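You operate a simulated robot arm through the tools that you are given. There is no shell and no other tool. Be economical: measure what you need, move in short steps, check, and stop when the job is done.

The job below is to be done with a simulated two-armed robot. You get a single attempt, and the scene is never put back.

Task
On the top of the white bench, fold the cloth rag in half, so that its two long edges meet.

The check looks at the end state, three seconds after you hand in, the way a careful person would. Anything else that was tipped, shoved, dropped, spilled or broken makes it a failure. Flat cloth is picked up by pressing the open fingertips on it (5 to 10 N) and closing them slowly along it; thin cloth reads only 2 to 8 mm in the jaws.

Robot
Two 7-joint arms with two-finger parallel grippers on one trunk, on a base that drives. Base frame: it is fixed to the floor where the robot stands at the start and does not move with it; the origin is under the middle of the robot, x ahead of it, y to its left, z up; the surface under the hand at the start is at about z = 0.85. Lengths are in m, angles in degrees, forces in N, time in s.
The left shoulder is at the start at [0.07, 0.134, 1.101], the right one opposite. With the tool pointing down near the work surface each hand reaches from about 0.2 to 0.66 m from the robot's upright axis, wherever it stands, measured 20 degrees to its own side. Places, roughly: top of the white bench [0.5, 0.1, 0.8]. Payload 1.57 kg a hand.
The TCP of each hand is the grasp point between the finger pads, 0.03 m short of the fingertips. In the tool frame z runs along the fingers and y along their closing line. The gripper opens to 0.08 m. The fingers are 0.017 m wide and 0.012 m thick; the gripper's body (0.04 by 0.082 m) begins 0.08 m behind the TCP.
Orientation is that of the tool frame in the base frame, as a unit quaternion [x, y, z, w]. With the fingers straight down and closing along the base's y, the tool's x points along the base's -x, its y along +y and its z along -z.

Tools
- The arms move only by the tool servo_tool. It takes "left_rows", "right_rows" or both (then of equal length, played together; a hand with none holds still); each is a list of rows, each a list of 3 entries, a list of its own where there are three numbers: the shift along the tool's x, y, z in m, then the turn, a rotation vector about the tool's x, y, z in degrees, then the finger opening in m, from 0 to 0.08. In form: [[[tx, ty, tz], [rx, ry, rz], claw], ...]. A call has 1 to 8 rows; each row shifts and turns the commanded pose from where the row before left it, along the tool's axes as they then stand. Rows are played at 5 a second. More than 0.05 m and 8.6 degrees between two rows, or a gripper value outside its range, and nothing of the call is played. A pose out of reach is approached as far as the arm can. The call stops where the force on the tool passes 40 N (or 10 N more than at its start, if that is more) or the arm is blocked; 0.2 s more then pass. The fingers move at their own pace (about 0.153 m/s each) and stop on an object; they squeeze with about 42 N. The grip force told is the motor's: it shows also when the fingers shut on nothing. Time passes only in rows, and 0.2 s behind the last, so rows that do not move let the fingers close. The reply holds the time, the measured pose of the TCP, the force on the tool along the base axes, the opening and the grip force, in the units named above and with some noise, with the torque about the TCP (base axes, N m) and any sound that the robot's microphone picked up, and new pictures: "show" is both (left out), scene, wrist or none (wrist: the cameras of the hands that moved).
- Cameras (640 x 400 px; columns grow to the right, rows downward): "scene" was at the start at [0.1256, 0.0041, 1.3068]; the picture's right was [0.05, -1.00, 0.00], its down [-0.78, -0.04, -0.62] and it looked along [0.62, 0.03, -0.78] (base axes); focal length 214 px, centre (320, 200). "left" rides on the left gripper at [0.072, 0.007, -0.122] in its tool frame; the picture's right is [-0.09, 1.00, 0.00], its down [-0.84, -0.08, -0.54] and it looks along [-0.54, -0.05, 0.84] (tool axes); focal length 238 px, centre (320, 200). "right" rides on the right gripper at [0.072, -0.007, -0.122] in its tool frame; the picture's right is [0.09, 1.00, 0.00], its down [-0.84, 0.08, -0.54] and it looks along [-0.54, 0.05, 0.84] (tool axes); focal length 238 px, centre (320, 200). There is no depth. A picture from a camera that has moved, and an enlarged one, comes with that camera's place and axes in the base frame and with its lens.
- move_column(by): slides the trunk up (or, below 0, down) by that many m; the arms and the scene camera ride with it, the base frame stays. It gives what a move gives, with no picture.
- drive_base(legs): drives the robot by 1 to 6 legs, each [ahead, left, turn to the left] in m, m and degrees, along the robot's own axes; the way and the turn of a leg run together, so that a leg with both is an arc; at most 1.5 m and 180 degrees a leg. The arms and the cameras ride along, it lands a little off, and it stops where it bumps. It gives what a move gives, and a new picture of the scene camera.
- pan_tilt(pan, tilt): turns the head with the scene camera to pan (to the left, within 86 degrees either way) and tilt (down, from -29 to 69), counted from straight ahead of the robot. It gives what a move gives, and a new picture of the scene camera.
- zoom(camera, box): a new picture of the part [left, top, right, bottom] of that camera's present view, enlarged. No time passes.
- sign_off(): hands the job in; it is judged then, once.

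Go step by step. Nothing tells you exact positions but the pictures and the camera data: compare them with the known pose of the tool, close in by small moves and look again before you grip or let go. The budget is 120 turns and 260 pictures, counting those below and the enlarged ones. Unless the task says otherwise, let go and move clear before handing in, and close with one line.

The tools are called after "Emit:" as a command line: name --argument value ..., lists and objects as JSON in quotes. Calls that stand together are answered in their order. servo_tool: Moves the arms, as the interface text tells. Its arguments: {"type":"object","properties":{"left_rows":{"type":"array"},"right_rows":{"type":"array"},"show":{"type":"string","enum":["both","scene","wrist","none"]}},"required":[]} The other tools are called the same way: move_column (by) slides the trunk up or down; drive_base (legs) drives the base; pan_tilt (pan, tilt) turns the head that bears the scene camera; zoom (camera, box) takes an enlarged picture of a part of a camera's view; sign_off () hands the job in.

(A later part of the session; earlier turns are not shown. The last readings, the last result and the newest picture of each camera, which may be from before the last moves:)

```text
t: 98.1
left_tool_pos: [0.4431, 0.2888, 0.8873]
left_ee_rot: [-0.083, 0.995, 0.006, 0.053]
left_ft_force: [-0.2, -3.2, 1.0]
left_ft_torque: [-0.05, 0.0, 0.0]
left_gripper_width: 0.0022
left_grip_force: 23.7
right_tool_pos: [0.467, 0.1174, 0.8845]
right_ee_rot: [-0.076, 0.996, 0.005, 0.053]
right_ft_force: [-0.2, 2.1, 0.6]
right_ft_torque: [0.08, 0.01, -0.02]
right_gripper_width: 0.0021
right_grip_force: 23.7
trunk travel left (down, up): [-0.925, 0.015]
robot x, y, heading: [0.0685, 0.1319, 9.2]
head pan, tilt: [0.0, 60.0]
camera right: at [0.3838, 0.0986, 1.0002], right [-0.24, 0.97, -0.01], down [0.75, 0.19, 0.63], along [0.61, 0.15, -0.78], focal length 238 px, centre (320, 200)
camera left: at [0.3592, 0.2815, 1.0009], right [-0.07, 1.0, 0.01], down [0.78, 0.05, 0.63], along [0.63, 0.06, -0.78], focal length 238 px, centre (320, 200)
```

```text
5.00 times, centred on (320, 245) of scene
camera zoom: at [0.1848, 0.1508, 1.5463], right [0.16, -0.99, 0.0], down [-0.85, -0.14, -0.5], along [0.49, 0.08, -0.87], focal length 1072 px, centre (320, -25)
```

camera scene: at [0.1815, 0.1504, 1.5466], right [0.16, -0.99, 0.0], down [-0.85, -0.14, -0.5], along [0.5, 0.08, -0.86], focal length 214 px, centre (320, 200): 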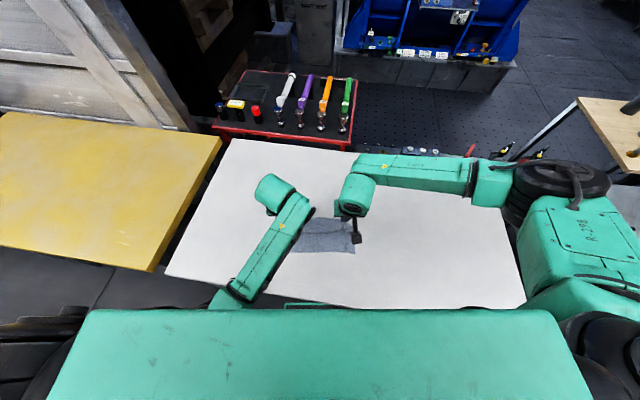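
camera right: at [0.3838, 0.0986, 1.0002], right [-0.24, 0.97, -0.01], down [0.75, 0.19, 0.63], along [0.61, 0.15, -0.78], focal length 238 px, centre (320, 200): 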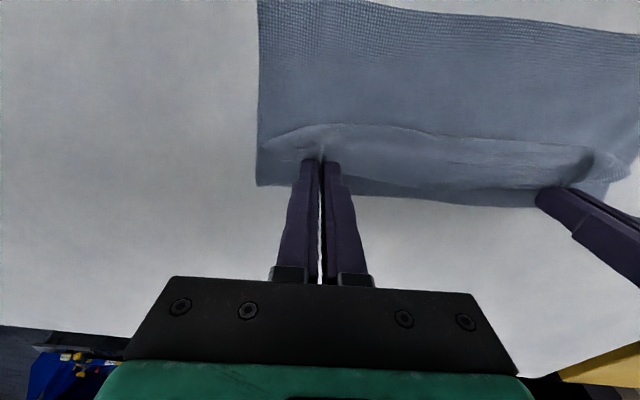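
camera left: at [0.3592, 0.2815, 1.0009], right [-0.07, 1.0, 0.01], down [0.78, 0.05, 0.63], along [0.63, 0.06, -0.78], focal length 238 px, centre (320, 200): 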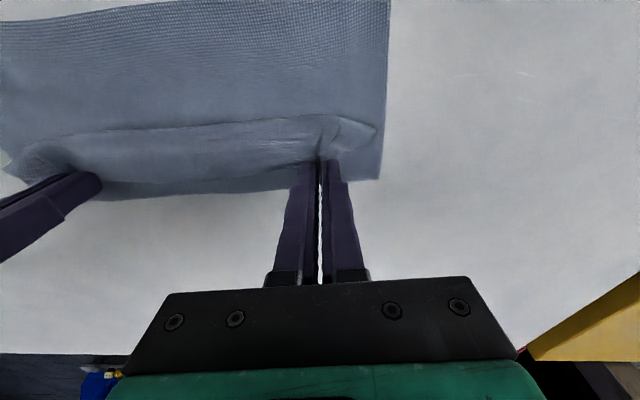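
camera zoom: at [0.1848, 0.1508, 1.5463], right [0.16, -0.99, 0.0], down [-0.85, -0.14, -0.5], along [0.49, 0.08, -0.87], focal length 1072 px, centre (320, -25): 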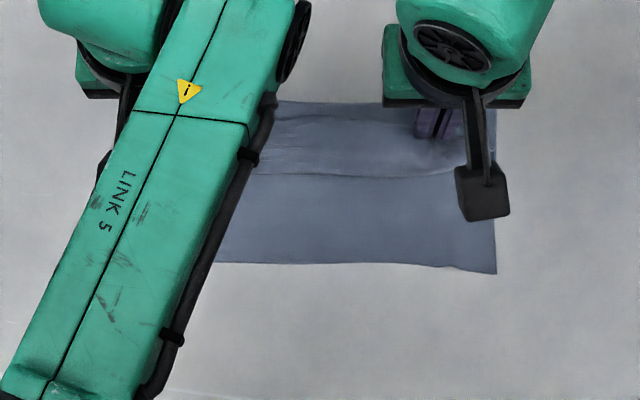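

Now the fold is right where it should be (≈0.11 from the near edge). I raise the edge so the strip stands up over the fold, tilt a bit, and let go from there so it springs and falls forward onto the near edge.

Emit:
servo_tool --left_rows '[[[0.006, 0, -0.0204], [0, -6, 0], 0.0], [[0.0196, 0, -0.0189], [0, -6, 0], 0.0], [[0.0272, 0, -0.0163], [0, -6, 0], 0.0]]' --right_rows '[[[0.006, 0, -0.0204], [0, -6, 0], 0.0], [[0.0196, 0, -0.0189], [0, -6, 0], 0.0], [[0.0272, 0, -0.0163], [0, -6, 0], 0.0]]' --show "wrist"

Emit:
zoom --camera "scene" --box '[256, 205, 384, 285]'

```text
t: 98.9
left_tool_pos: [0.3809, 0.2787, 0.9315]
left_ee_rot: [-0.081, 0.974, 0.018, 0.21]
left_ft_force: [0.8, -2.1, -0.1]
left_ft_torque: [-0.11, -0.04, 0.0]
left_gripper_width: 0.0021
left_grip_force: 23.7
right_tool_pos: [0.4033, 0.1079, 0.9298]
right_ee_rot: [-0.075, 0.975, 0.019, 0.211]
right_ft_force: [-0.6, 2.0, -0.8]
right_ft_torque: [0.07, -0.01, -0.01]
right_gripper_width: 0.0019
right_grip_force: 23.5
trunk travel left (down, up): [-0.925, 0.015]
robot x, y, heading: [0.069, 0.1277, 9.2]
head pan, tilt: [0.0, 60.0]
camera right: at [0.2891, 0.0839, 1.0119], right [-0.23, 0.97, -0.04], down [0.52, 0.16, 0.84], along [0.82, 0.18, -0.54], focal length 238 px, centre (320, 200)
camera left: at [0.2661, 0.2664, 1.0111], right [-0.08, 1.0, 0.04], down [0.54, 0.01, 0.84], along [0.83, 0.09, -0.54], focal length 238 px, centre (320, 200)
```

right: 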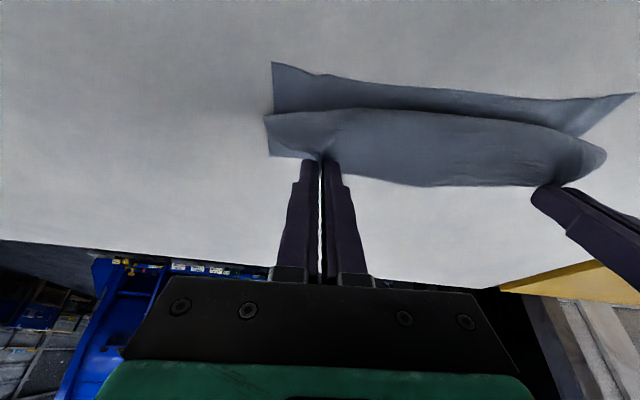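
left: 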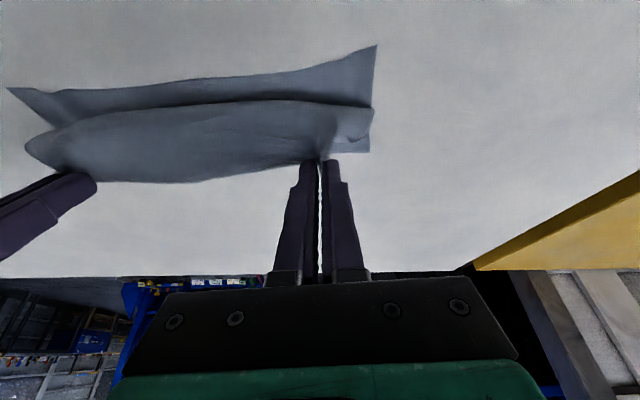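

```text
5.00 times, centred on (320, 245) of scene
camera zoom: at [0.1804, 0.1506, 1.5466], right [0.16, -0.99, 0.0], down [-0.85, -0.14, -0.5], along [0.5, 0.08, -0.86], focal length 1072 px, centre (320, -25)
```

zoom: 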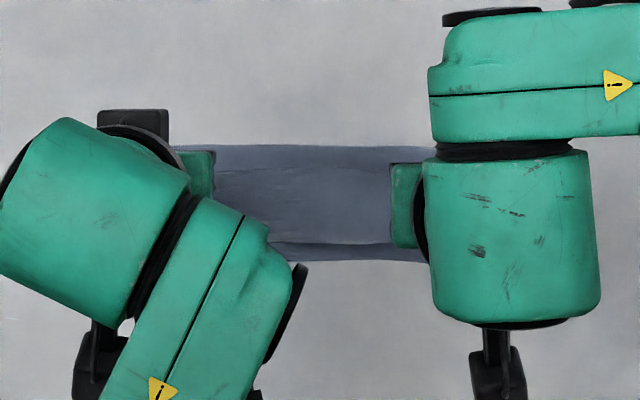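

The arch stands over the near edge now. I release and withdraw upward.

Emit:
servo_tool --left_rows '[[[0, 0, 0], [0, 0, 0], 0.04], [[0, 0, 0], [0, 0, 0], 0.04], [[-0.008, 0, -0.018], [0, 0, 0], 0.04], [[-0.0163, 0, -0.0365], [0, 0, 0], 0.04], [[-0.0163, 0, -0.0365], [0, 0, 0], 0.04], [[0, 0.04, 0], [0, 4, 0], 0.04], [[0, 0.04, 0], [0, 8, 0], 0.04], [[0, 0.03, 0], [0, 8, 0], 0.04]]' --right_rows '[[[0, 0, 0], [0, 0, 0], 0.04], [[0, 0, 0], [0, 0, 0], 0.04], [[-0.008, 0, -0.018], [0, 0, 0], 0.04], [[-0.0163, 0, -0.0365], [0, 0, 0], 0.04], [[-0.0163, 0, -0.0365], [0, 0, 0], 0.04], [[0, -0.04, 0], [0, 4, 0], 0.04], [[0, -0.04, 0], [0, 8, 0], 0.04], [[0, -0.03, 0], [0, 8, 0], 0.04]]' --show "none"

Emit:
zoom --camera "scene" --box '[248, 195, 392, 285]'

```text
t: 100.8
left_tool_pos: [0.3513, 0.4421, 1.031]
left_ee_rot: [-0.067, 0.993, 0.097, 0.02]
left_ft_force: [0.6, -0.6, 0.4]
left_ft_torque: [0.01, -0.01, 0.03]
left_gripper_width: 0.0402
left_grip_force: 0.0
right_tool_pos: [0.4231, -0.001, 1.0264]
right_ee_rot: [-0.076, 0.996, 0.003, 0.035]
right_ft_force: [0.1, 0.7, 0.0]
right_ft_torque: [-0.02, -0.03, -0.02]
right_gripper_width: 0.0398
right_grip_force: 0.1
trunk travel left (down, up): [-0.925, 0.015]
robot x, y, heading: [0.0631, 0.1333, 9.0]
head pan, tilt: [0.0, 60.0]
stopped in row 8 (left hand): the arm was blocked; the commanded pose is now the measured one
```

```text
4.44 times, centred on (320, 240) of scene
camera zoom: at [0.1847, 0.1523, 1.5463], right [0.16, -0.99, 0.0], down [-0.85, -0.14, -0.5], along [0.49, 0.08, -0.87], focal length 953 px, centre (320, 22)
```

zoom: 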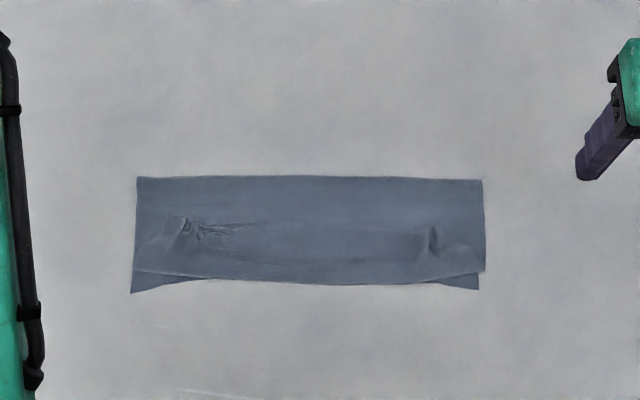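

The cloth has fallen into a folded shape. I enlarge to see whether the edge strip has opened fully.

Emit:
zoom --camera "scene" --box '[274, 228, 322, 264]'

Emit:
zoom --camera "scene" --box '[316, 228, 364, 264]'

```text
11.11 times, centred on (298, 246) of scene
camera zoom: at [0.1847, 0.1523, 1.5463], right [0.16, -0.99, 0.0], down [-0.85, -0.14, -0.5], along [0.49, 0.08, -0.87], focal length 2383 px, centre (564, -311)
```

zoom: 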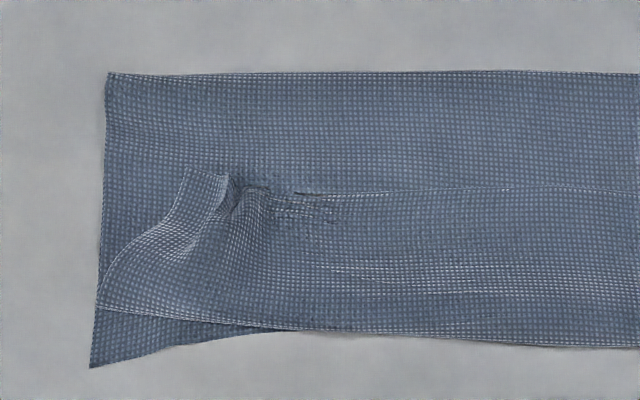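

```text
11.11 times, centred on (340, 246) of scene
camera zoom: at [0.1847, 0.1523, 1.5463], right [0.16, -0.99, 0.0], down [-0.85, -0.14, -0.5], along [0.49, 0.08, -0.87], focal length 2383 px, centre (98, -311)
```

zoom: 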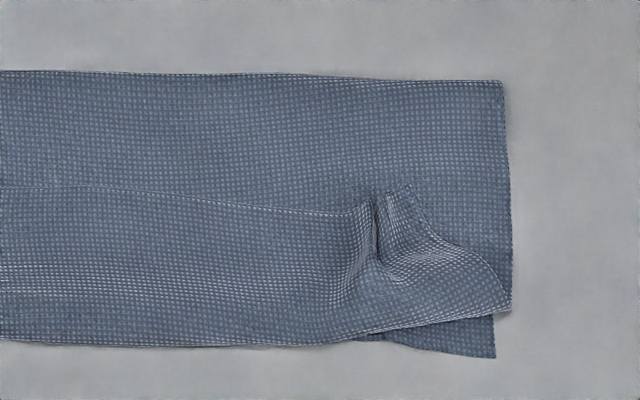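

The strip is still folded back on top (a ~4.5 cm hem, its edge at X≈0.34), so it needs to be flipped toward me. First I check the arms' posture.

Emit:
servo_tool --left_rows '[[[-0.02, -0.03, -0.01], [4, 0, 0], 0.04], [[-0.02, -0.03, 0], [4, 0, 0], 0.04], [[-0.02, -0.02, 0], [2, 0, 0], 0.04]]' --show "scene"

```text
t: 101.4
left_tool_pos: [0.3724, 0.4567, 1.0395]
left_ee_rot: [-0.062, 0.989, 0.136, 0.006]
left_ft_force: [0.4, 0.7, 0.0]
left_ft_torque: [-0.02, -0.04, 0.01]
left_gripper_width: 0.0403
left_grip_force: 0.0
right_tool_pos: [0.4246, -0.0006, 1.027]
right_ee_rot: [-0.077, 0.996, 0.003, 0.033]
right_ft_force: [0.3, 1.0, 0.6]
right_ft_torque: [0.02, -0.01, 0.01]
right_gripper_width: 0.0398
right_grip_force: 0.0
trunk travel left (down, up): [-0.925, 0.015]
robot x, y, heading: [0.0683, 0.1349, 9.1]
head pan, tilt: [0.0, 60.0]
stopped in row 2 (left hand): the arm was blocked; the commanded pose is now the measured one
camera scene: at [0.1872, 0.1517, 1.5461], right [0.16, -0.99, 0.0], down [-0.86, -0.14, -0.5], along [0.49, 0.08, -0.87], focal length 214 px, centre (320, 200)
```

scene: 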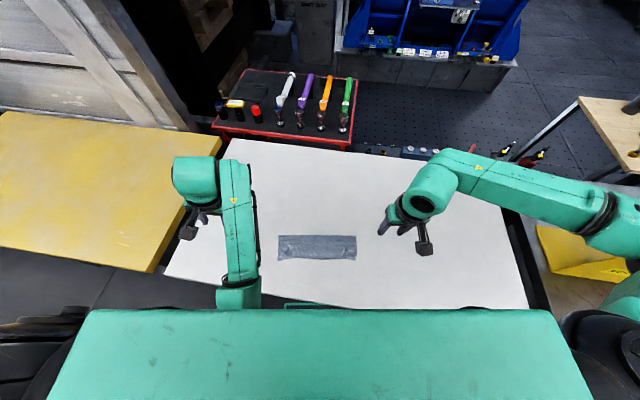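

The left elbow tucked in again when moving outward close-in. I repeat the unwinding: extend forward, swing inward, then retract.

Emit:
servo_tool --left_rows '[[[-0.0415, 0, -0.005], [0, 0, 0], 0.04], [[-0.0415, -0.01, 0], [3, 0, 0], 0.04], [[-0.0415, -0.02, 0], [3, 0, 0], 0.04], [[-0.0415, -0.025, 0], [3, 0, 0], 0.04], [[-0.0415, -0.025, 0], [3, 0, 0], 0.04], [[-0.0415, -0.025, 0], [3, 0, 0], 0.04], [[-0.03, -0.03, 0], [0, 0, 0], 0.04], [[-0.01, -0.04, 0], [0, 0, 0], 0.04]]' --show "scene"

```text
t: 103.2
left_tool_pos: [0.6435, 0.3318, 1.0468]
left_ee_rot: [-0.06, 0.998, 0.007, 0.016]
left_ft_force: [0.2, 0.5, 0.5]
left_ft_torque: [0.0, -0.01, 0.01]
left_gripper_width: 0.0399
left_grip_force: 0.0
left hand out of reach, approached as far as the arm can: row 7, 8
right_tool_pos: [0.4212, -0.0014, 1.0268]
right_ee_rot: [-0.077, 0.996, 0.004, 0.035]
right_ft_force: [0.5, -0.2, 1.4]
right_ft_torque: [0.0, -0.06, 0.01]
right_gripper_width: 0.04
right_grip_force: 0.0
trunk travel left (down, up): [-0.925, 0.015]
robot x, y, heading: [0.0678, 0.1315, 9.2]
head pan, tilt: [0.0, 60.0]
camera scene: at [0.184, 0.149, 1.5464], right [0.16, -0.99, 0.0], down [-0.85, -0.14, -0.5], along [0.49, 0.08, -0.87], focal length 214 px, centre (320, 200)
```

scene: 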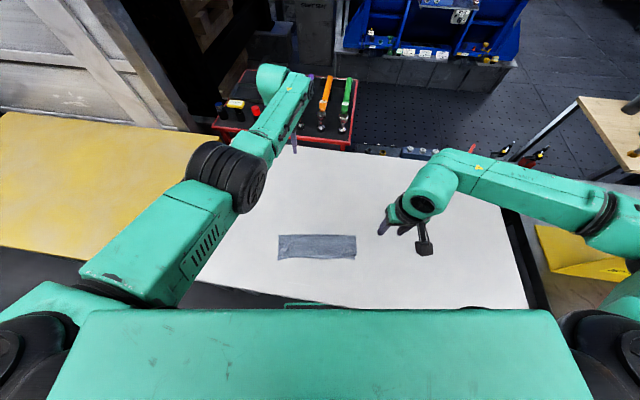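

Emit:
servo_tool --left_rows '[[[0, -0.03, 0], [0, 0, 0], 0.04], [[0, -0.03, 0], [0, 0, 0], 0.04], [[0, -0.03, 0], [0, 0, 0], 0.04], [[0.01, -0.03, 0], [0, 0, 0], 0.04], [[0.01, -0.03, 0], [0, 0, 0], 0.04], [[0.01, -0.03, 0], [0, 0, 0], 0.04], [[0.01, -0.02, -0.01], [0, 0, 0], 0.04], [[0.02, 0, -0.015], [0, 0, 0], 0.04]]' --show "scene"

```text
t: 105.0
left_tool_pos: [0.5949, 0.1419, 1.0675]
left_ee_rot: [-0.062, 0.998, 0.005, 0.016]
left_ft_force: [0.1, -0.9, 0.2]
left_ft_torque: [-0.01, -0.01, -0.05]
left_gripper_width: 0.0399
left_grip_force: 0.0
left hand out of reach, approached as far as the arm can: row 2, 3, 6
right_tool_pos: [0.4224, 0.001, 1.0266]
right_ee_rot: [-0.077, 0.996, 0.003, 0.035]
right_ft_force: [0.3, 0.9, 0.2]
right_ft_torque: [0.0, 0.03, -0.01]
right_gripper_width: 0.0401
right_grip_force: 0.1
trunk travel left (down, up): [-0.925, 0.015]
robot x, y, heading: [0.0658, 0.1329, 9.4]
head pan, tilt: [0.0, 60.0]
camera scene: at [0.184, 0.1527, 1.5463], right [0.16, -0.99, 0.0], down [-0.85, -0.14, -0.5], along [0.49, 0.08, -0.87], focal length 214 px, centre (320, 200)
```

scene: 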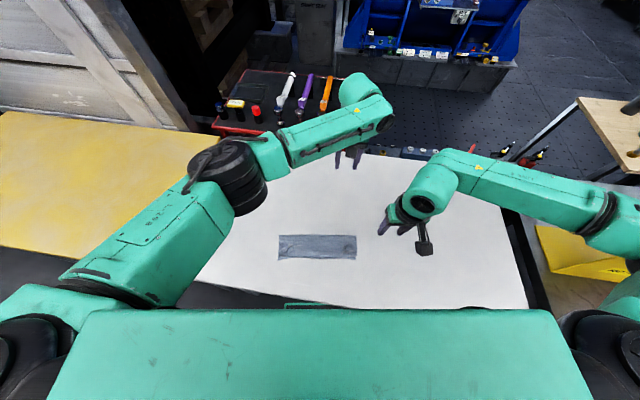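

Good posture again. I retract the left and bring both hands over the two standing pleats at the hem edge.

Emit:
servo_tool --left_rows '[[[0.038, 0, 0], [0, 1.8, 0], 0.04], [[0.038, 0.02, 0.008], [0, 0, 0], 0.04], [[0.038, 0.02, 0.012], [0, 0, 0], 0.04], [[0.038, 0.025, 0.02], [0, 0, 0], 0.04], [[0.038, 0.025, 0.025], [0, 0, 0], 0.04], [[0, 0.025, 0.025], [0, 0, 0], 0.03], [[0, 0.025, 0.025], [0, 0, 0], 0.03], [[0, 0.026, 0.0275], [0, 0, 0], 0.03]]' --right_rows '[[[0, 0, 0], [0, 4, 0], 0.04], [[0, 0, 0.0145], [0, 0, 0], 0.04], [[0, 0.0175, 0.0145], [0, 0, 0], 0.04], [[0, 0.0175, 0.0145], [0, 0, 0], 0.04], [[0, 0.0175, 0.0145], [0, 0, 0], 0.04], [[0, 0.0175, 0.0145], [0, 0, 0], 0.03], [[0, 0.0175, 0.0145], [0, 0, 0], 0.03], [[0, 0.0172, 0.0145], [0, 0, 0], 0.03]]'

```text
refused: row 5 steps farther than a row can; nothing moved
```

Emit:
servo_tool --left_rows '[[[0.038, 0, 0], [0, 1.8, 0], 0.04], [[0.038, 0.02, 0.008], [0, 0, 0], 0.04], [[0.038, 0.02, 0.012], [0, 0, 0], 0.04], [[0.038, 0.02, 0.02], [0, 0, 0], 0.04], [[0.038, 0.02, 0.02], [0, 0, 0], 0.04], [[0, 0.028, 0.027], [0, 0, 0], 0.03], [[0, 0.028, 0.027], [0, 0, 0], 0.03], [[0, 0.03, 0.0285], [0, 0, 0], 0.03]]' --right_rows '[[[0, 0, 0], [0, 4, 0], 0.04], [[0, 0, 0.0145], [0, 0, 0], 0.04], [[0, 0.0175, 0.0145], [0, 0, 0], 0.04], [[0, 0.0175, 0.0145], [0, 0, 0], 0.04], [[0, 0.0175, 0.0145], [0, 0, 0], 0.04], [[0, 0.0175, 0.0145], [0, 0, 0], 0.03], [[0, 0.0175, 0.0145], [0, 0, 0], 0.03], [[0, 0.0172, 0.0145], [0, 0, 0], 0.03]]'

```text
t: 106.8
left_tool_pos: [0.3865, 0.2868, 0.9243]
left_ee_rot: [-0.061, 0.998, 0.005, -0.001]
left_ft_force: [-0.2, -0.3, -1.1]
left_ft_torque: [-0.02, 0.02, -0.02]
left_gripper_width: 0.0301
left_grip_force: 0.0
right_tool_pos: [0.4079, 0.1051, 0.9257]
right_ee_rot: [-0.077, 0.997, 0.001, 0.0]
right_ft_force: [0.5, -0.4, 0.2]
right_ft_torque: [0.0, 0.01, -0.01]
right_gripper_width: 0.03
right_grip_force: 0.1
trunk travel left (down, up): [-0.925, 0.015]
robot x, y, heading: [0.0686, 0.1315, 9.2]
head pan, tilt: [0.0, 60.0]
camera scene: at [0.1837, 0.1533, 1.5464], right [0.16, -0.99, 0.0], down [-0.85, -0.14, -0.5], along [0.49, 0.08, -0.87], focal length 214 px, centre (320, 200)
camera right: at [0.3365, 0.0875, 1.0495], right [-0.24, 0.97, 0.0], down [0.81, 0.2, 0.54], along [0.53, 0.13, -0.84], focal length 238 px, centre (320, 200)
camera left: at [0.3133, 0.2833, 1.046], right [-0.03, 1.0, 0.01], down [0.84, 0.02, 0.54], along [0.54, 0.02, -0.84], focal length 238 px, centre (320, 200)
```

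scene: 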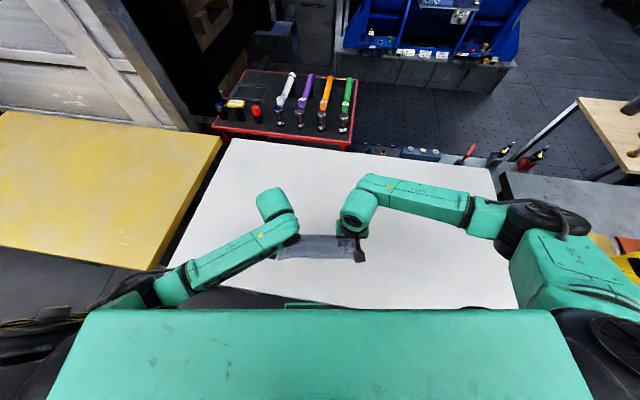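
right: 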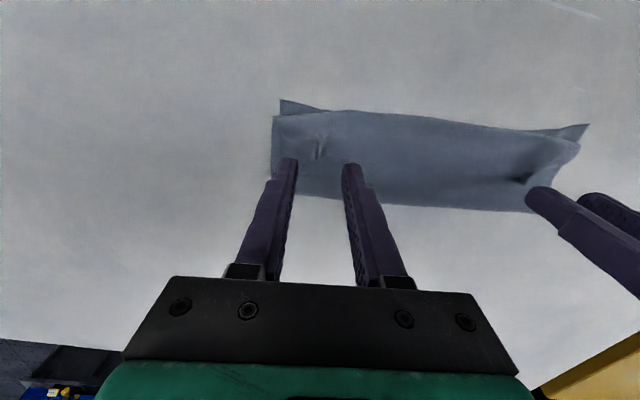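
left: 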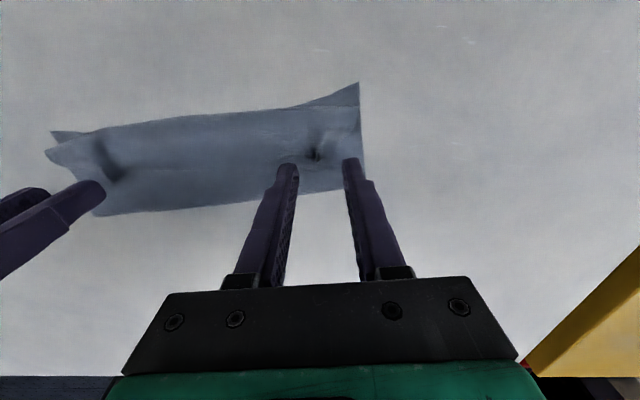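

Emit:
zoom --camera "right" --box '[260, 90, 400, 210]'

Emit:
zoom --camera "left" --box '[240, 75, 380, 195]'

```text
3.33 times, centred on (330, 150) of right
camera zoom: at [0.3365, 0.0875, 1.0495], right [-0.24, 0.97, 0.0], down [0.81, 0.2, 0.54], along [0.53, 0.13, -0.84], focal length 794 px, centre (287, 367)
```

zoom: 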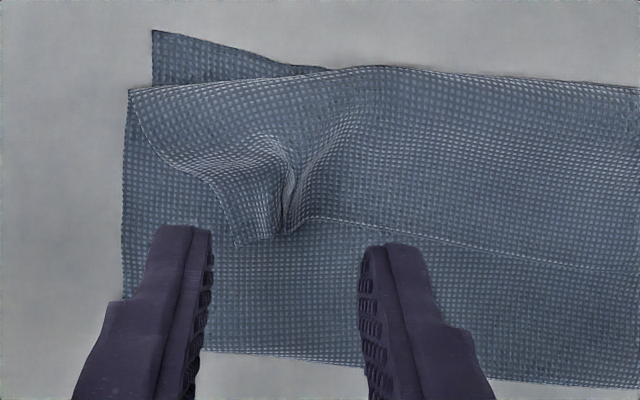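

```text
3.33 times, centred on (310, 135) of left
camera zoom: at [0.3133, 0.2833, 1.046], right [-0.03, 1.0, 0.01], down [0.84, 0.02, 0.54], along [0.54, 0.02, -0.84], focal length 794 px, centre (353, 417)
```

zoom: 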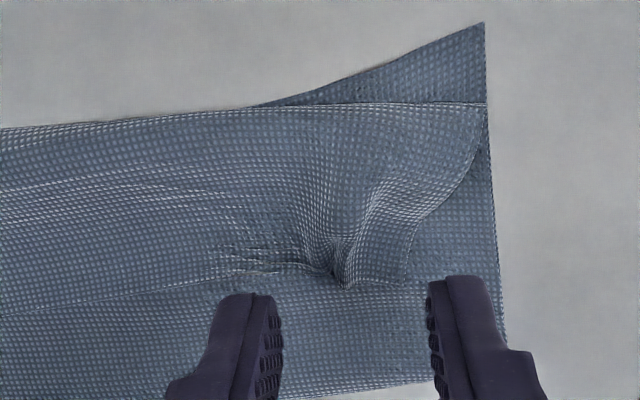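

I can see the hem edge and its pleats clearly. I tilt the hands back 20° (fingers slightly toward me), then lower them astride the pleats.

Emit:
servo_tool --left_rows '[[[-0.0065, -0.002, 0], [0, 6.7, 0], 0.03], [[-0.0035, 0, 0], [0, 6.7, 0], 0.03], [[-0.0035, 0, 0], [0, 6.6, 0], 0.03], [[-0.0055, 0, 0.015], [0, 0, 0], 0.03], [[-0.0055, 0, 0.015], [0, 0, 0], 0.03], [[0, 0, 0], [0, 0, 0], 0.03]]' --right_rows '[[[-0.0055, 0, 0], [0, 6.7, 0], 0.03], [[-0.0035, 0, 0], [0, 6.7, 0], 0.03], [[-0.0035, 0, 0], [0, 6.6, 0], 0.03], [[-0.0055, 0, 0.015], [0, 0, 0], 0.03], [[-0.0055, 0, 0.015], [0, 0, 0], 0.03], [[0, 0, 0], [0, 0, 0], 0.03]]' --show "wrist"

```text
t: 108.2
left_tool_pos: [0.3991, 0.2819, 0.8918]
left_ee_rot: [-0.061, 0.983, -0.006, -0.175]
left_ft_force: [-0.4, -1.0, -0.2]
left_ft_torque: [0.01, 0.02, 0.05]
left_gripper_width: 0.0302
left_grip_force: 0.0
right_tool_pos: [0.4183, 0.1057, 0.8913]
right_ee_rot: [-0.076, 0.982, -0.012, -0.173]
right_ft_force: [0.0, -0.1, 0.1]
right_ft_torque: [0.01, 0.01, 0.01]
right_gripper_width: 0.03
right_grip_force: 0.1
trunk travel left (down, up): [-0.925, 0.015]
robot x, y, heading: [0.0683, 0.1307, 9.1]
head pan, tilt: [0.0, 60.0]
camera right: at [0.3944, 0.0945, 1.0322], right [-0.24, 0.97, 0.03], down [0.95, 0.22, 0.22], along [0.21, 0.09, -0.97], focal length 238 px, centre (320, 200)
camera left: at [0.3724, 0.2847, 1.0292], right [-0.03, 1.0, -0.02], down [0.97, 0.04, 0.22], along [0.22, -0.01, -0.97], focal length 238 px, centre (320, 200)
```

right: 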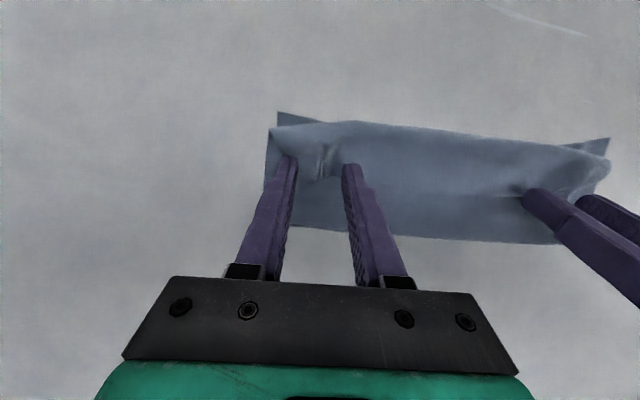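
left: 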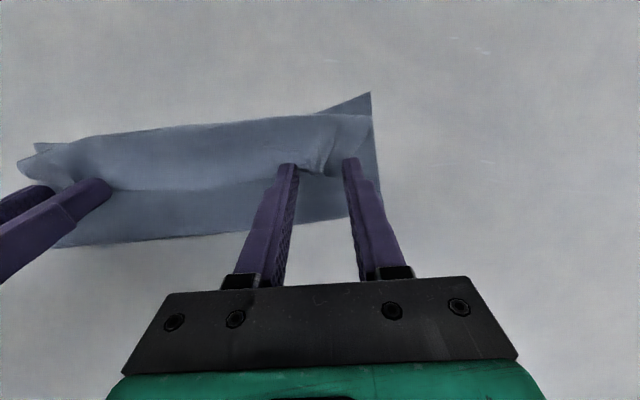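

Pleats are between the fingers on both hands. I lower the last millimetres.

Emit:
servo_tool --left_rows '[[[-0.0015, 0, 0.0045], [0, 0, 0], 0.03], [[-0.0005, 0, 0.002], [0, 0, 0], 0.03], [[0, 0, 0], [0, 0, 0], 0.03]]' --right_rows '[[[-0.0015, 0, 0.0045], [0, 0, 0], 0.03], [[-0.0005, 0, 0.002], [0, 0, 0], 0.03], [[0, 0, 0], [0, 0, 0], 0.03]]' --show "none"

```text
t: 109.0
left_tool_pos: [0.3996, 0.2828, 0.8846]
left_ee_rot: [-0.06, 0.983, -0.006, -0.174]
left_ft_force: [0.2, 0.0, -0.7]
left_ft_torque: [-0.01, 0.01, 0.02]
left_gripper_width: 0.0297
left_grip_force: 0.0
right_tool_pos: [0.4186, 0.105, 0.8847]
right_ee_rot: [-0.076, 0.982, -0.012, -0.173]
right_ft_force: [0.2, -0.1, 1.3]
right_ft_torque: [0.03, -0.02, 0.0]
right_gripper_width: 0.0299
right_grip_force: 0.0
trunk travel left (down, up): [-0.925, 0.015]
robot x, y, heading: [0.0669, 0.1291, 9.3]
head pan, tilt: [0.0, 60.0]
```

Light contact only, to catch just the top strip. I close slowly.

Emit:
servo_tool --left_rows '[[[0, 0, 0.001], [0, 0, 0], 0.028], [[0, 0, 0], [0, 0, 0], 0.024], [[0, 0, 0], [0, 0, 0], 0.02], [[0, 0, 0], [0, 0, 0], 0.016], [[0, 0, 0], [0, 0, 0], 0.012], [[0, 0, 0], [0, 0, 0], 0.008], [[0, 0, 0], [0, 0, 0], 0.004], [[0, 0, 0], [0, 0, 0], 0.0]]' --right_rows '[[[0, 0, 0.0006], [0, 0, 0], 0.028], [[0, 0, 0], [0, 0, 0], 0.024], [[0, 0, 0], [0, 0, 0], 0.02], [[0, 0, 0], [0, 0, 0], 0.016], [[0, 0, 0], [0, 0, 0], 0.012], [[0, 0, 0], [0, 0, 0], 0.008], [[0, 0, 0], [0, 0, 0], 0.004], [[0, 0, 0], [0, 0, 0], 0.0]]' --show "wrist"

```text
t: 110.8
left_tool_pos: [0.3976, 0.2818, 0.8835]
left_ee_rot: [-0.06, 0.983, -0.006, -0.174]
left_ft_force: [0.3, -0.5, -0.1]
left_ft_torque: [0.01, -0.01, -0.04]
left_gripper_width: 0.0022
left_grip_force: 23.8
right_tool_pos: [0.4182, 0.1056, 0.8847]
right_ee_rot: [-0.076, 0.982, -0.012, -0.173]
right_ft_force: [-0.4, 0.0, 0.1]
right_ft_torque: [0.03, 0.01, 0.0]
right_gripper_width: 0.001
right_grip_force: 22.8
trunk travel left (down, up): [-0.925, 0.015]
robot x, y, heading: [0.0707, 0.1289, 9.0]
head pan, tilt: [0.0, 60.0]
camera right: at [0.3935, 0.0945, 1.0252], right [-0.24, 0.97, 0.03], down [0.95, 0.22, 0.22], along [0.21, 0.09, -0.97], focal length 238 px, centre (320, 200)
camera left: at [0.3715, 0.2844, 1.0224], right [-0.03, 1.0, -0.02], down [0.97, 0.04, 0.22], along [0.22, -0.01, -0.97], focal length 238 px, centre (320, 200)
```

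right: 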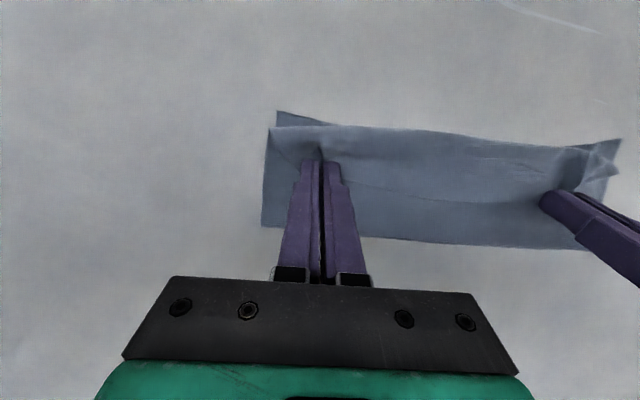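
left: 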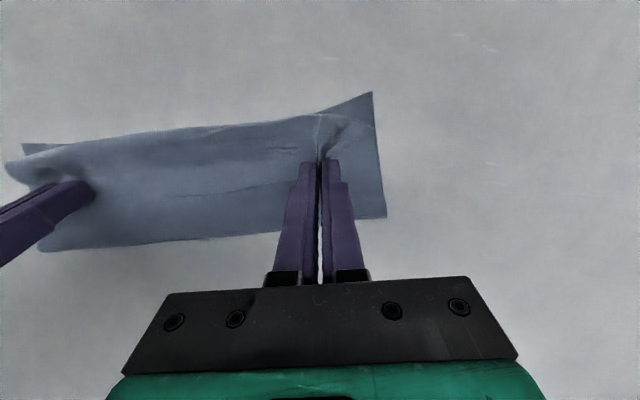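

Both grip just the strip (2.2 and 1.0 mm). I swing it up and over toward me in a tight arc, rotating the hands forward as I go.

Emit:
servo_tool --left_rows '[[[0.0173, 0, -0.0138], [0, -5, 0], 0.0], [[0.0239, 0, -0.0098], [0, -5, 0], 0.0], [[0.021, 0, -0.0008], [0, -5, 0], 0.0], [[0.0192, 0, 0.0055], [0, -5, 0], 0.0]]' --right_rows '[[[0.0173, 0, -0.0138], [0, -5, 0], 0.0], [[0.0239, 0, -0.0098], [0, -5, 0], 0.0], [[0.021, 0, -0.0008], [0, -5, 0], 0.0], [[0.0192, 0, 0.0055], [0, -5, 0], 0.0]]' --show "wrist"

Emit:
zoom --camera "scene" --box '[256, 205, 384, 285]'

```text
t: 111.8
left_tool_pos: [0.3251, 0.2733, 0.9201]
left_ee_rot: [-0.06, 0.998, 0.003, 0.001]
left_ft_force: [0.8, -1.0, 0.4]
left_ft_torque: [0.01, -0.05, -0.02]
left_gripper_width: 0.0024
left_grip_force: 23.6
right_tool_pos: [0.3449, 0.0929, 0.9205]
right_ee_rot: [-0.077, 0.997, 0.002, 0.002]
right_ft_force: [0.4, -0.2, -0.3]
right_ft_torque: [0.02, -0.01, 0.02]
right_gripper_width: 0.0011
right_grip_force: 23.1
trunk travel left (down, up): [-0.925, 0.015]
robot x, y, heading: [0.0672, 0.1304, 9.4]
head pan, tilt: [0.0, 60.0]
camera right: at [0.2747, 0.0757, 1.0446], right [-0.24, 0.97, 0.0], down [0.81, 0.2, 0.55], along [0.53, 0.14, -0.84], focal length 238 px, centre (320, 200)
camera left: at [0.2522, 0.2691, 1.0413], right [-0.03, 1.0, 0.01], down [0.84, 0.02, 0.54], along [0.54, 0.02, -0.84], focal length 238 px, centre (320, 200)
```

right: 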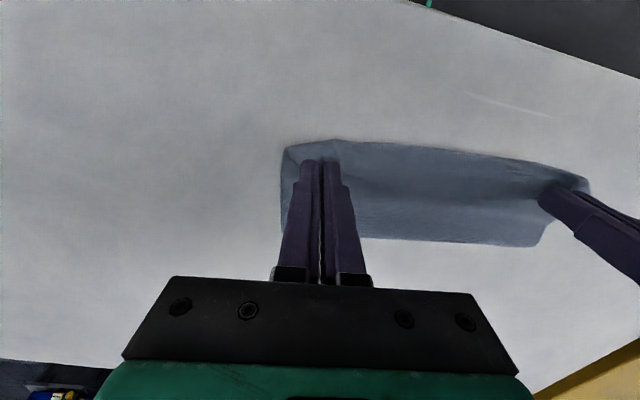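
left: 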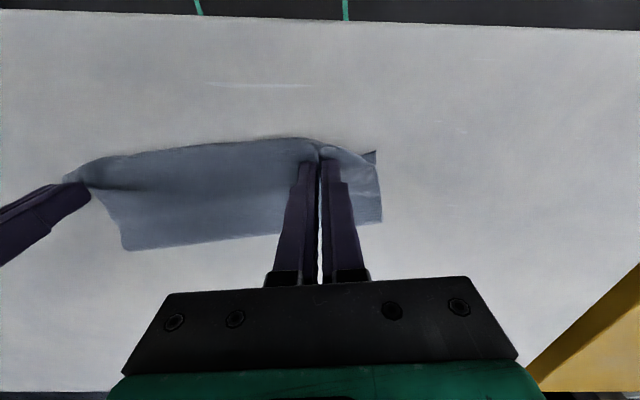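

```text
5.00 times, centred on (320, 245) of scene
camera zoom: at [0.1817, 0.1509, 1.5465], right [0.16, -0.99, 0.0], down [-0.85, -0.14, -0.5], along [0.5, 0.08, -0.87], focal length 1072 px, centre (320, -25)
```

zoom: 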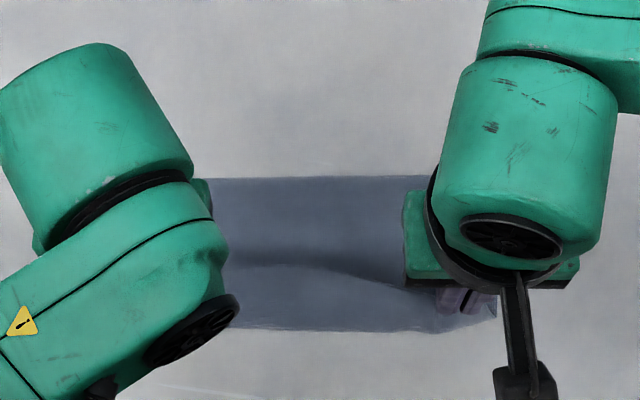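

The curl just rolls along because nothing pins the fold. New plan: bring the fold back to its right line, then pin it down with the right fingertips while the left hand alone pulls its side of the strip out flat; afterwards swap roles. First re-lay.

Emit:
servo_tool --left_rows '[[[-0.023, 0, -0.025], [0, 0, 0], 0.0], [[-0.04, 0, -0.015], [0, 0, 0], 0.0], [[-0.04, 0, 0], [0, 0, 0], 0.0], [[-0.04, 0, 0.005], [0, 0, 0], 0.0], [[-0.04, 0, 0.013], [0, 0, 0], 0.0], [[-0.03, 0, 0.017], [0, 0, 0], 0.0], [[0, 0, 0], [0, 0, 0], 0.0], [[0.03, 0, -0.017], [0, 0, 0], 0.0]]' --right_rows '[[[-0.023, 0, -0.025], [0, 0, 0], 0.0], [[-0.04, 0, -0.015], [0, 0, 0], 0.0], [[-0.04, 0, 0], [0, 0, 0], 0.0], [[-0.04, 0, 0.005], [0, 0, 0], 0.0], [[-0.04, 0, 0.013], [0, 0, 0], 0.0], [[-0.03, 0, 0.017], [0, 0, 0], 0.0], [[0, 0, 0], [0, 0, 0], 0.0], [[0.03, 0, -0.017], [0, 0, 0], 0.0]]' --show "none"

Emit:
servo_tool --left_rows '[[[0.03, 0, -0.003], [0, -5, 0], 0.0], [[0.03, 0, 0.002], [0, -5, 0], 0.0], [[0.03, 0, 0.006], [0, -5, 0], 0.0], [[0.02, 0, 0.01], [0, 0, 0], 0.0]]' --right_rows '[[[0.03, 0, -0.003], [0, -5, 0], 0.0], [[0.03, 0, 0.002], [0, -5, 0], 0.0], [[0.03, 0, 0.006], [0, -5, 0], 0.0], [[0.02, 0, 0.01], [0, 0, 0], 0.0]]' --show "wrist"

Emit:
zoom --camera "scene" --box '[256, 205, 384, 285]'

```text
t: 113.6
left_tool_pos: [0.5054, 0.2925, 0.9438]
left_ee_rot: [-0.06, 0.998, 0.004, 0.001]
left_ft_force: [-0.6, -0.1, 0.5]
left_ft_torque: [-0.02, -0.06, -0.01]
left_gripper_width: 0.0023
left_grip_force: 23.9
right_tool_pos: [0.5246, 0.1226, 0.9442]
right_ee_rot: [-0.077, 0.997, 0.002, 0.001]
right_ft_force: [0.2, -0.1, -0.1]
right_ft_torque: [0.02, -0.06, 0.0]
right_gripper_width: 0.0011
right_grip_force: 23.5
trunk travel left (down, up): [-0.925, 0.015]
robot x, y, heading: [0.0679, 0.1329, 9.5]
head pan, tilt: [0.0, 60.0]
```

```text
t: 114.6
left_tool_pos: [0.4022, 0.2819, 0.9143]
left_ee_rot: [-0.059, 0.99, 0.013, 0.13]
left_ft_force: [0.4, -0.3, 0.1]
left_ft_torque: [0.01, -0.02, -0.03]
left_gripper_width: 0.0024
left_grip_force: 23.6
right_tool_pos: [0.4225, 0.1066, 0.915]
right_ee_rot: [-0.075, 0.989, 0.012, 0.13]
right_ft_force: [0.0, -1.4, 0.6]
right_ft_torque: [0.0, 0.0, 0.02]
right_gripper_width: 0.0009
right_grip_force: 23.2
trunk travel left (down, up): [-0.925, 0.015]
robot x, y, heading: [0.0737, 0.1355, 8.9]
head pan, tilt: [0.0, 60.0]
camera right: at [0.3237, 0.0837, 1.015], right [-0.24, 0.97, -0.02], down [0.65, 0.17, 0.74], along [0.72, 0.17, -0.67], focal length 238 px, centre (320, 200)
camera left: at [0.3016, 0.2751, 1.0128], right [-0.03, 1.0, 0.03], down [0.67, 0.0, 0.74], along [0.74, 0.05, -0.67], focal length 238 px, centre (320, 200)
```

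right: 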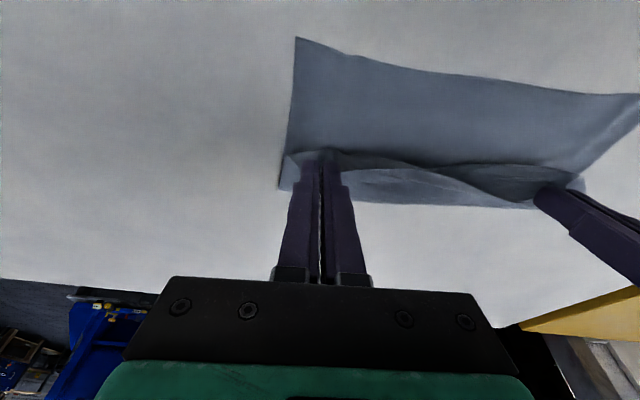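
left: 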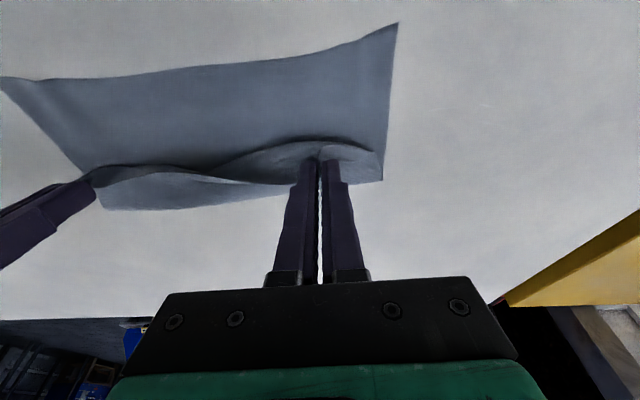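

```text
5.00 times, centred on (320, 245) of scene
camera zoom: at [0.1846, 0.1507, 1.5463], right [0.16, -0.99, 0.0], down [-0.85, -0.14, -0.5], along [0.49, 0.08, -0.87], focal length 1072 px, centre (320, -25)
```

zoom: 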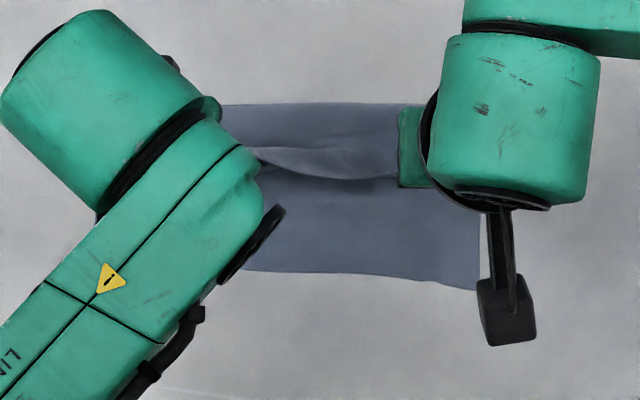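

Interesting: the strip looks flipped properly on the right side now. I look closer.

Emit:
zoom --camera "left" --box '[80, 110, 400, 230]'

Emit:
zoom --camera "right" --box '[260, 110, 580, 230]'

```text
2.00 times, centred on (240, 170) of left
camera zoom: at [0.3016, 0.2751, 1.0128], right [-0.03, 1.0, 0.03], down [0.67, 0.0, 0.74], along [0.74, 0.05, -0.67], focal length 477 px, centre (480, 260)
```

zoom: 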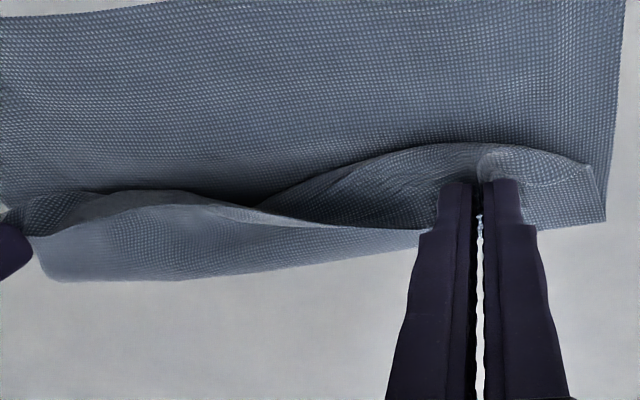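

```text
2.00 times, centred on (420, 170) of right
camera zoom: at [0.3237, 0.0837, 1.015], right [-0.24, 0.97, -0.02], down [0.65, 0.17, 0.74], along [0.72, 0.17, -0.67], focal length 477 px, centre (120, 260)
```

zoom: 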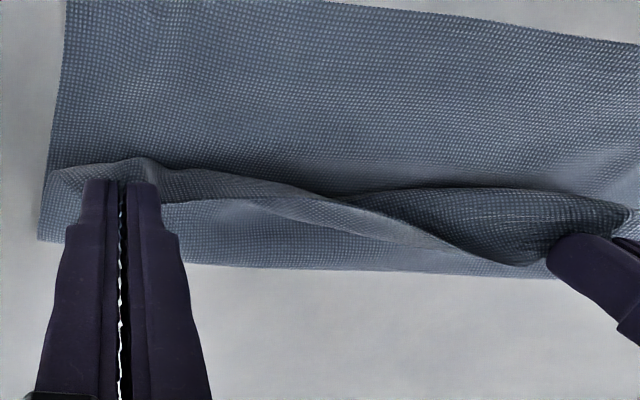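

The right half of the strip has flipped the right way; only the left end is still curled. If I let go with the left hand here, the flip should run through to the left.

Emit:
servo_tool --left_rows '[[[0, 0, 0], [0, 0, 0], 0.03], [[0, 0, 0], [0, 0, 0], 0.04], [[-0.003, 0, -0.02], [0, 0, 0], 0.04], [[-0.006, 0, -0.04], [0, 0, 0], 0.04], [[0, 0, 0], [0, 0, 0], 0.04]]' --show "wrist"

Emit:
zoom --camera "right" --box '[260, 20, 640, 230]'

```text
t: 115.8
left_tool_pos: [0.3956, 0.2801, 0.9751]
left_ee_rot: [-0.059, 0.99, 0.012, 0.129]
left_ft_force: [-0.5, -1.2, -0.7]
left_ft_torque: [0.03, -0.03, 0.02]
left_gripper_width: 0.0402
left_grip_force: 0.0
right_tool_pos: [0.4234, 0.1069, 0.9132]
right_ee_rot: [-0.075, 0.989, 0.011, 0.13]
right_ft_force: [0.0, -0.1, 0.1]
right_ft_torque: [0.02, -0.01, 0.0]
right_gripper_width: 0.0012
right_grip_force: 23.1
trunk travel left (down, up): [-0.925, 0.015]
robot x, y, heading: [0.0682, 0.1344, 9.3]
head pan, tilt: [0.0, 60.0]
camera left: at [0.2953, 0.2739, 1.073], right [-0.03, 1.0, 0.03], down [0.67, 0.0, 0.74], along [0.74, 0.05, -0.67], focal length 238 px, centre (320, 200)
```

left: 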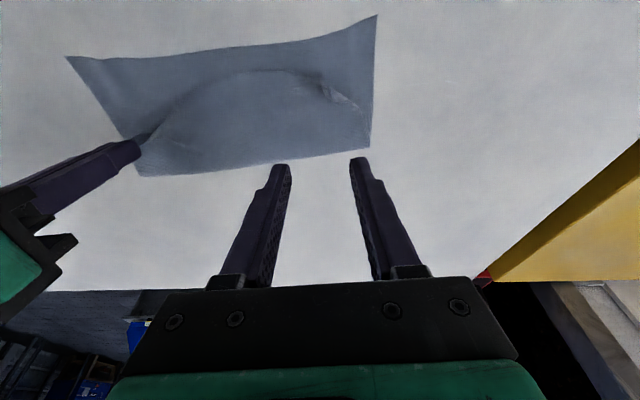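

```text
1.68 times, centred on (450, 125) of right
camera zoom: at [0.3242, 0.0839, 1.0149], right [-0.24, 0.97, -0.02], down [0.65, 0.18, 0.74], along [0.72, 0.16, -0.67], focal length 401 px, centre (101, 326)
```

zoom: 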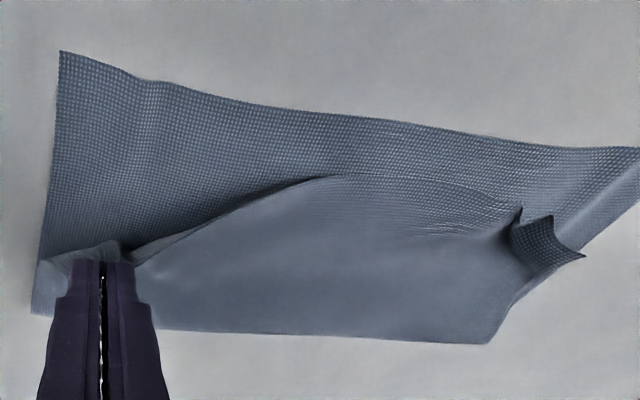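

The strip flipped out cleanly on the left and middle. Now I lay the right side down toward the near edge with the right hand.

Emit:
servo_tool --right_rows '[[[0.0183, 0, 0.002], [0, 0, 0], 0.0], [[0.0183, 0, 0.004], [0, 0, 0], 0.0], [[0.0183, 0, 0.006], [0, 0, 0], 0.0], [[0, 0, 0], [0, 0, 0], 0.0]]' --show "wrist"

Emit:
zoom --camera "scene" --box '[256, 205, 384, 285]'

```text
t: 116.8
left_tool_pos: [0.396, 0.2815, 0.9741]
left_ee_rot: [-0.059, 0.99, 0.012, 0.131]
left_ft_force: [-1.1, -0.1, 0.2]
left_ft_torque: [0.01, 0.0, -0.03]
left_gripper_width: 0.0402
left_grip_force: 0.2
right_tool_pos: [0.3757, 0.0979, 0.8873]
right_ee_rot: [-0.076, 0.988, 0.012, 0.13]
right_ft_force: [0.3, -0.5, 0.3]
right_ft_torque: [0.0, 0.03, 0.02]
right_gripper_width: 0.0012
right_grip_force: 23.3
trunk travel left (down, up): [-0.925, 0.015]
robot x, y, heading: [0.0686, 0.1288, 9.2]
head pan, tilt: [0.0, 60.0]
camera right: at [0.2768, 0.0754, 0.9889], right [-0.24, 0.97, -0.02], down [0.65, 0.18, 0.74], along [0.72, 0.16, -0.67], focal length 238 px, centre (320, 200)
```

right: 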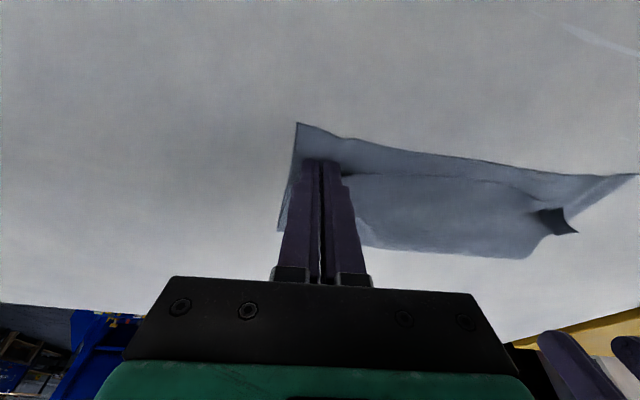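

```text
5.00 times, centred on (320, 245) of scene
camera zoom: at [0.1847, 0.1508, 1.5463], right [0.16, -0.99, 0.0], down [-0.85, -0.14, -0.5], along [0.49, 0.08, -0.87], focal length 1072 px, centre (320, -25)
```

zoom: 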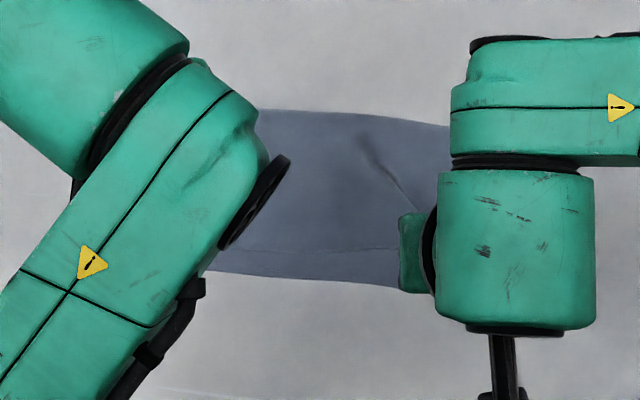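

Very good: the top edge now lies about 1.5 cm from the near edge, the right way round. I release the right hand and lift both clear to look.

Emit:
servo_tool --right_rows '[[[0, 0, 0], [0, 0, 0], 0.02], [[0, 0, 0], [0, 0, 0], 0.035], [[-0.006, 0, -0.02], [0, 0, 0], 0.035], [[-0.011, 0, -0.04], [0, 0, 0], 0.035], [[-0.011, -0.02, -0.04], [0, 0, 0], 0.035], [[0, -0.045, 0], [0, 5, 0], 0.035], [[0, -0.045, 0], [0, 5, 0], 0.035], [[0, -0.045, 0], [0, 5, 0], 0.035]]' --left_rows '[[[0, 0, 0], [0, 0, 0], 0.04], [[-0.03, 0, -0.02], [0, 5, 0], 0.04], [[-0.04, 0, 0], [0, 5, 0], 0.04], [[-0.04, 0.0, 0], [0, 5, 0], 0.04], [[-0.04, 0.0, 0], [0, 0, 0], 0.04], [[-0.03, 0.01, 0], [0, 0, 0], 0.04], [[0, 0.01, 0], [0, 0, 0], 0.04], [[0, 0.0, 0], [0, 0, 0], 0.04]]' --show "scene"

Emit:
zoom --camera "scene" --box '[256, 205, 384, 285]'

```text
t: 118.6
left_tool_pos: [0.5667, 0.3178, 1.0113]
left_ee_rot: [-0.06, 0.998, 0.005, 0.0]
left_ft_force: [-0.5, 0.0, -0.1]
left_ft_torque: [-0.02, 0.0, 0.0]
left_gripper_width: 0.0401
left_grip_force: 0.0
right_tool_pos: [0.3997, -0.0555, 0.9919]
right_ee_rot: [-0.077, 0.997, 0.003, 0.0]
right_ft_force: [-0.1, -0.6, 0.1]
right_ft_torque: [0.06, 0.0, 0.03]
right_gripper_width: 0.035
right_grip_force: 0.1
trunk travel left (down, up): [-0.925, 0.015]
robot x, y, heading: [0.0693, 0.1312, 9.2]
head pan, tilt: [0.0, 60.0]
camera scene: at [0.1839, 0.1492, 1.5464], right [0.16, -0.99, 0.0], down [-0.85, -0.14, -0.5], along [0.49, 0.08, -0.87], focal length 214 px, centre (320, 200)
```

scene: 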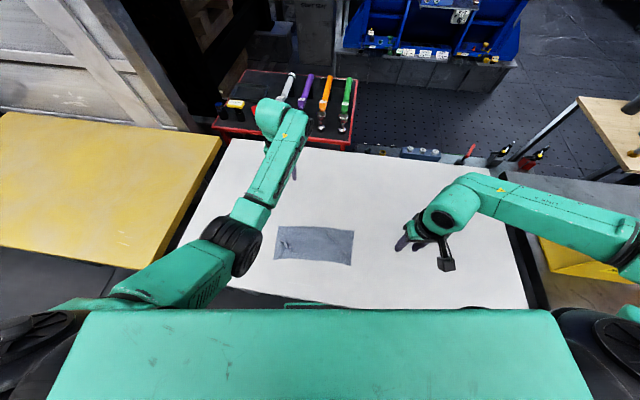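

```text
5.00 times, centred on (320, 245) of scene
camera zoom: at [0.1839, 0.1492, 1.5464], right [0.16, -0.99, 0.0], down [-0.85, -0.14, -0.5], along [0.49, 0.08, -0.87], focal length 1072 px, centre (320, -25)
```

zoom: 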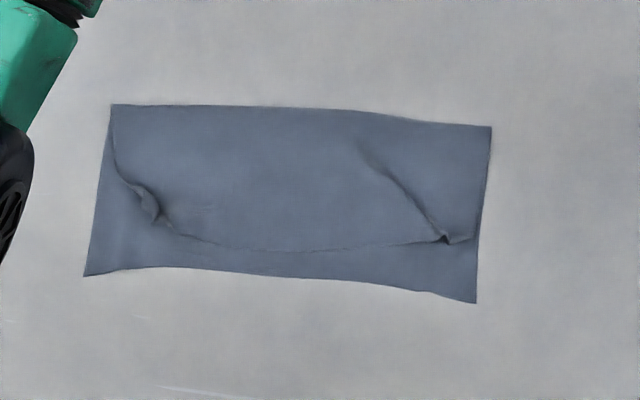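

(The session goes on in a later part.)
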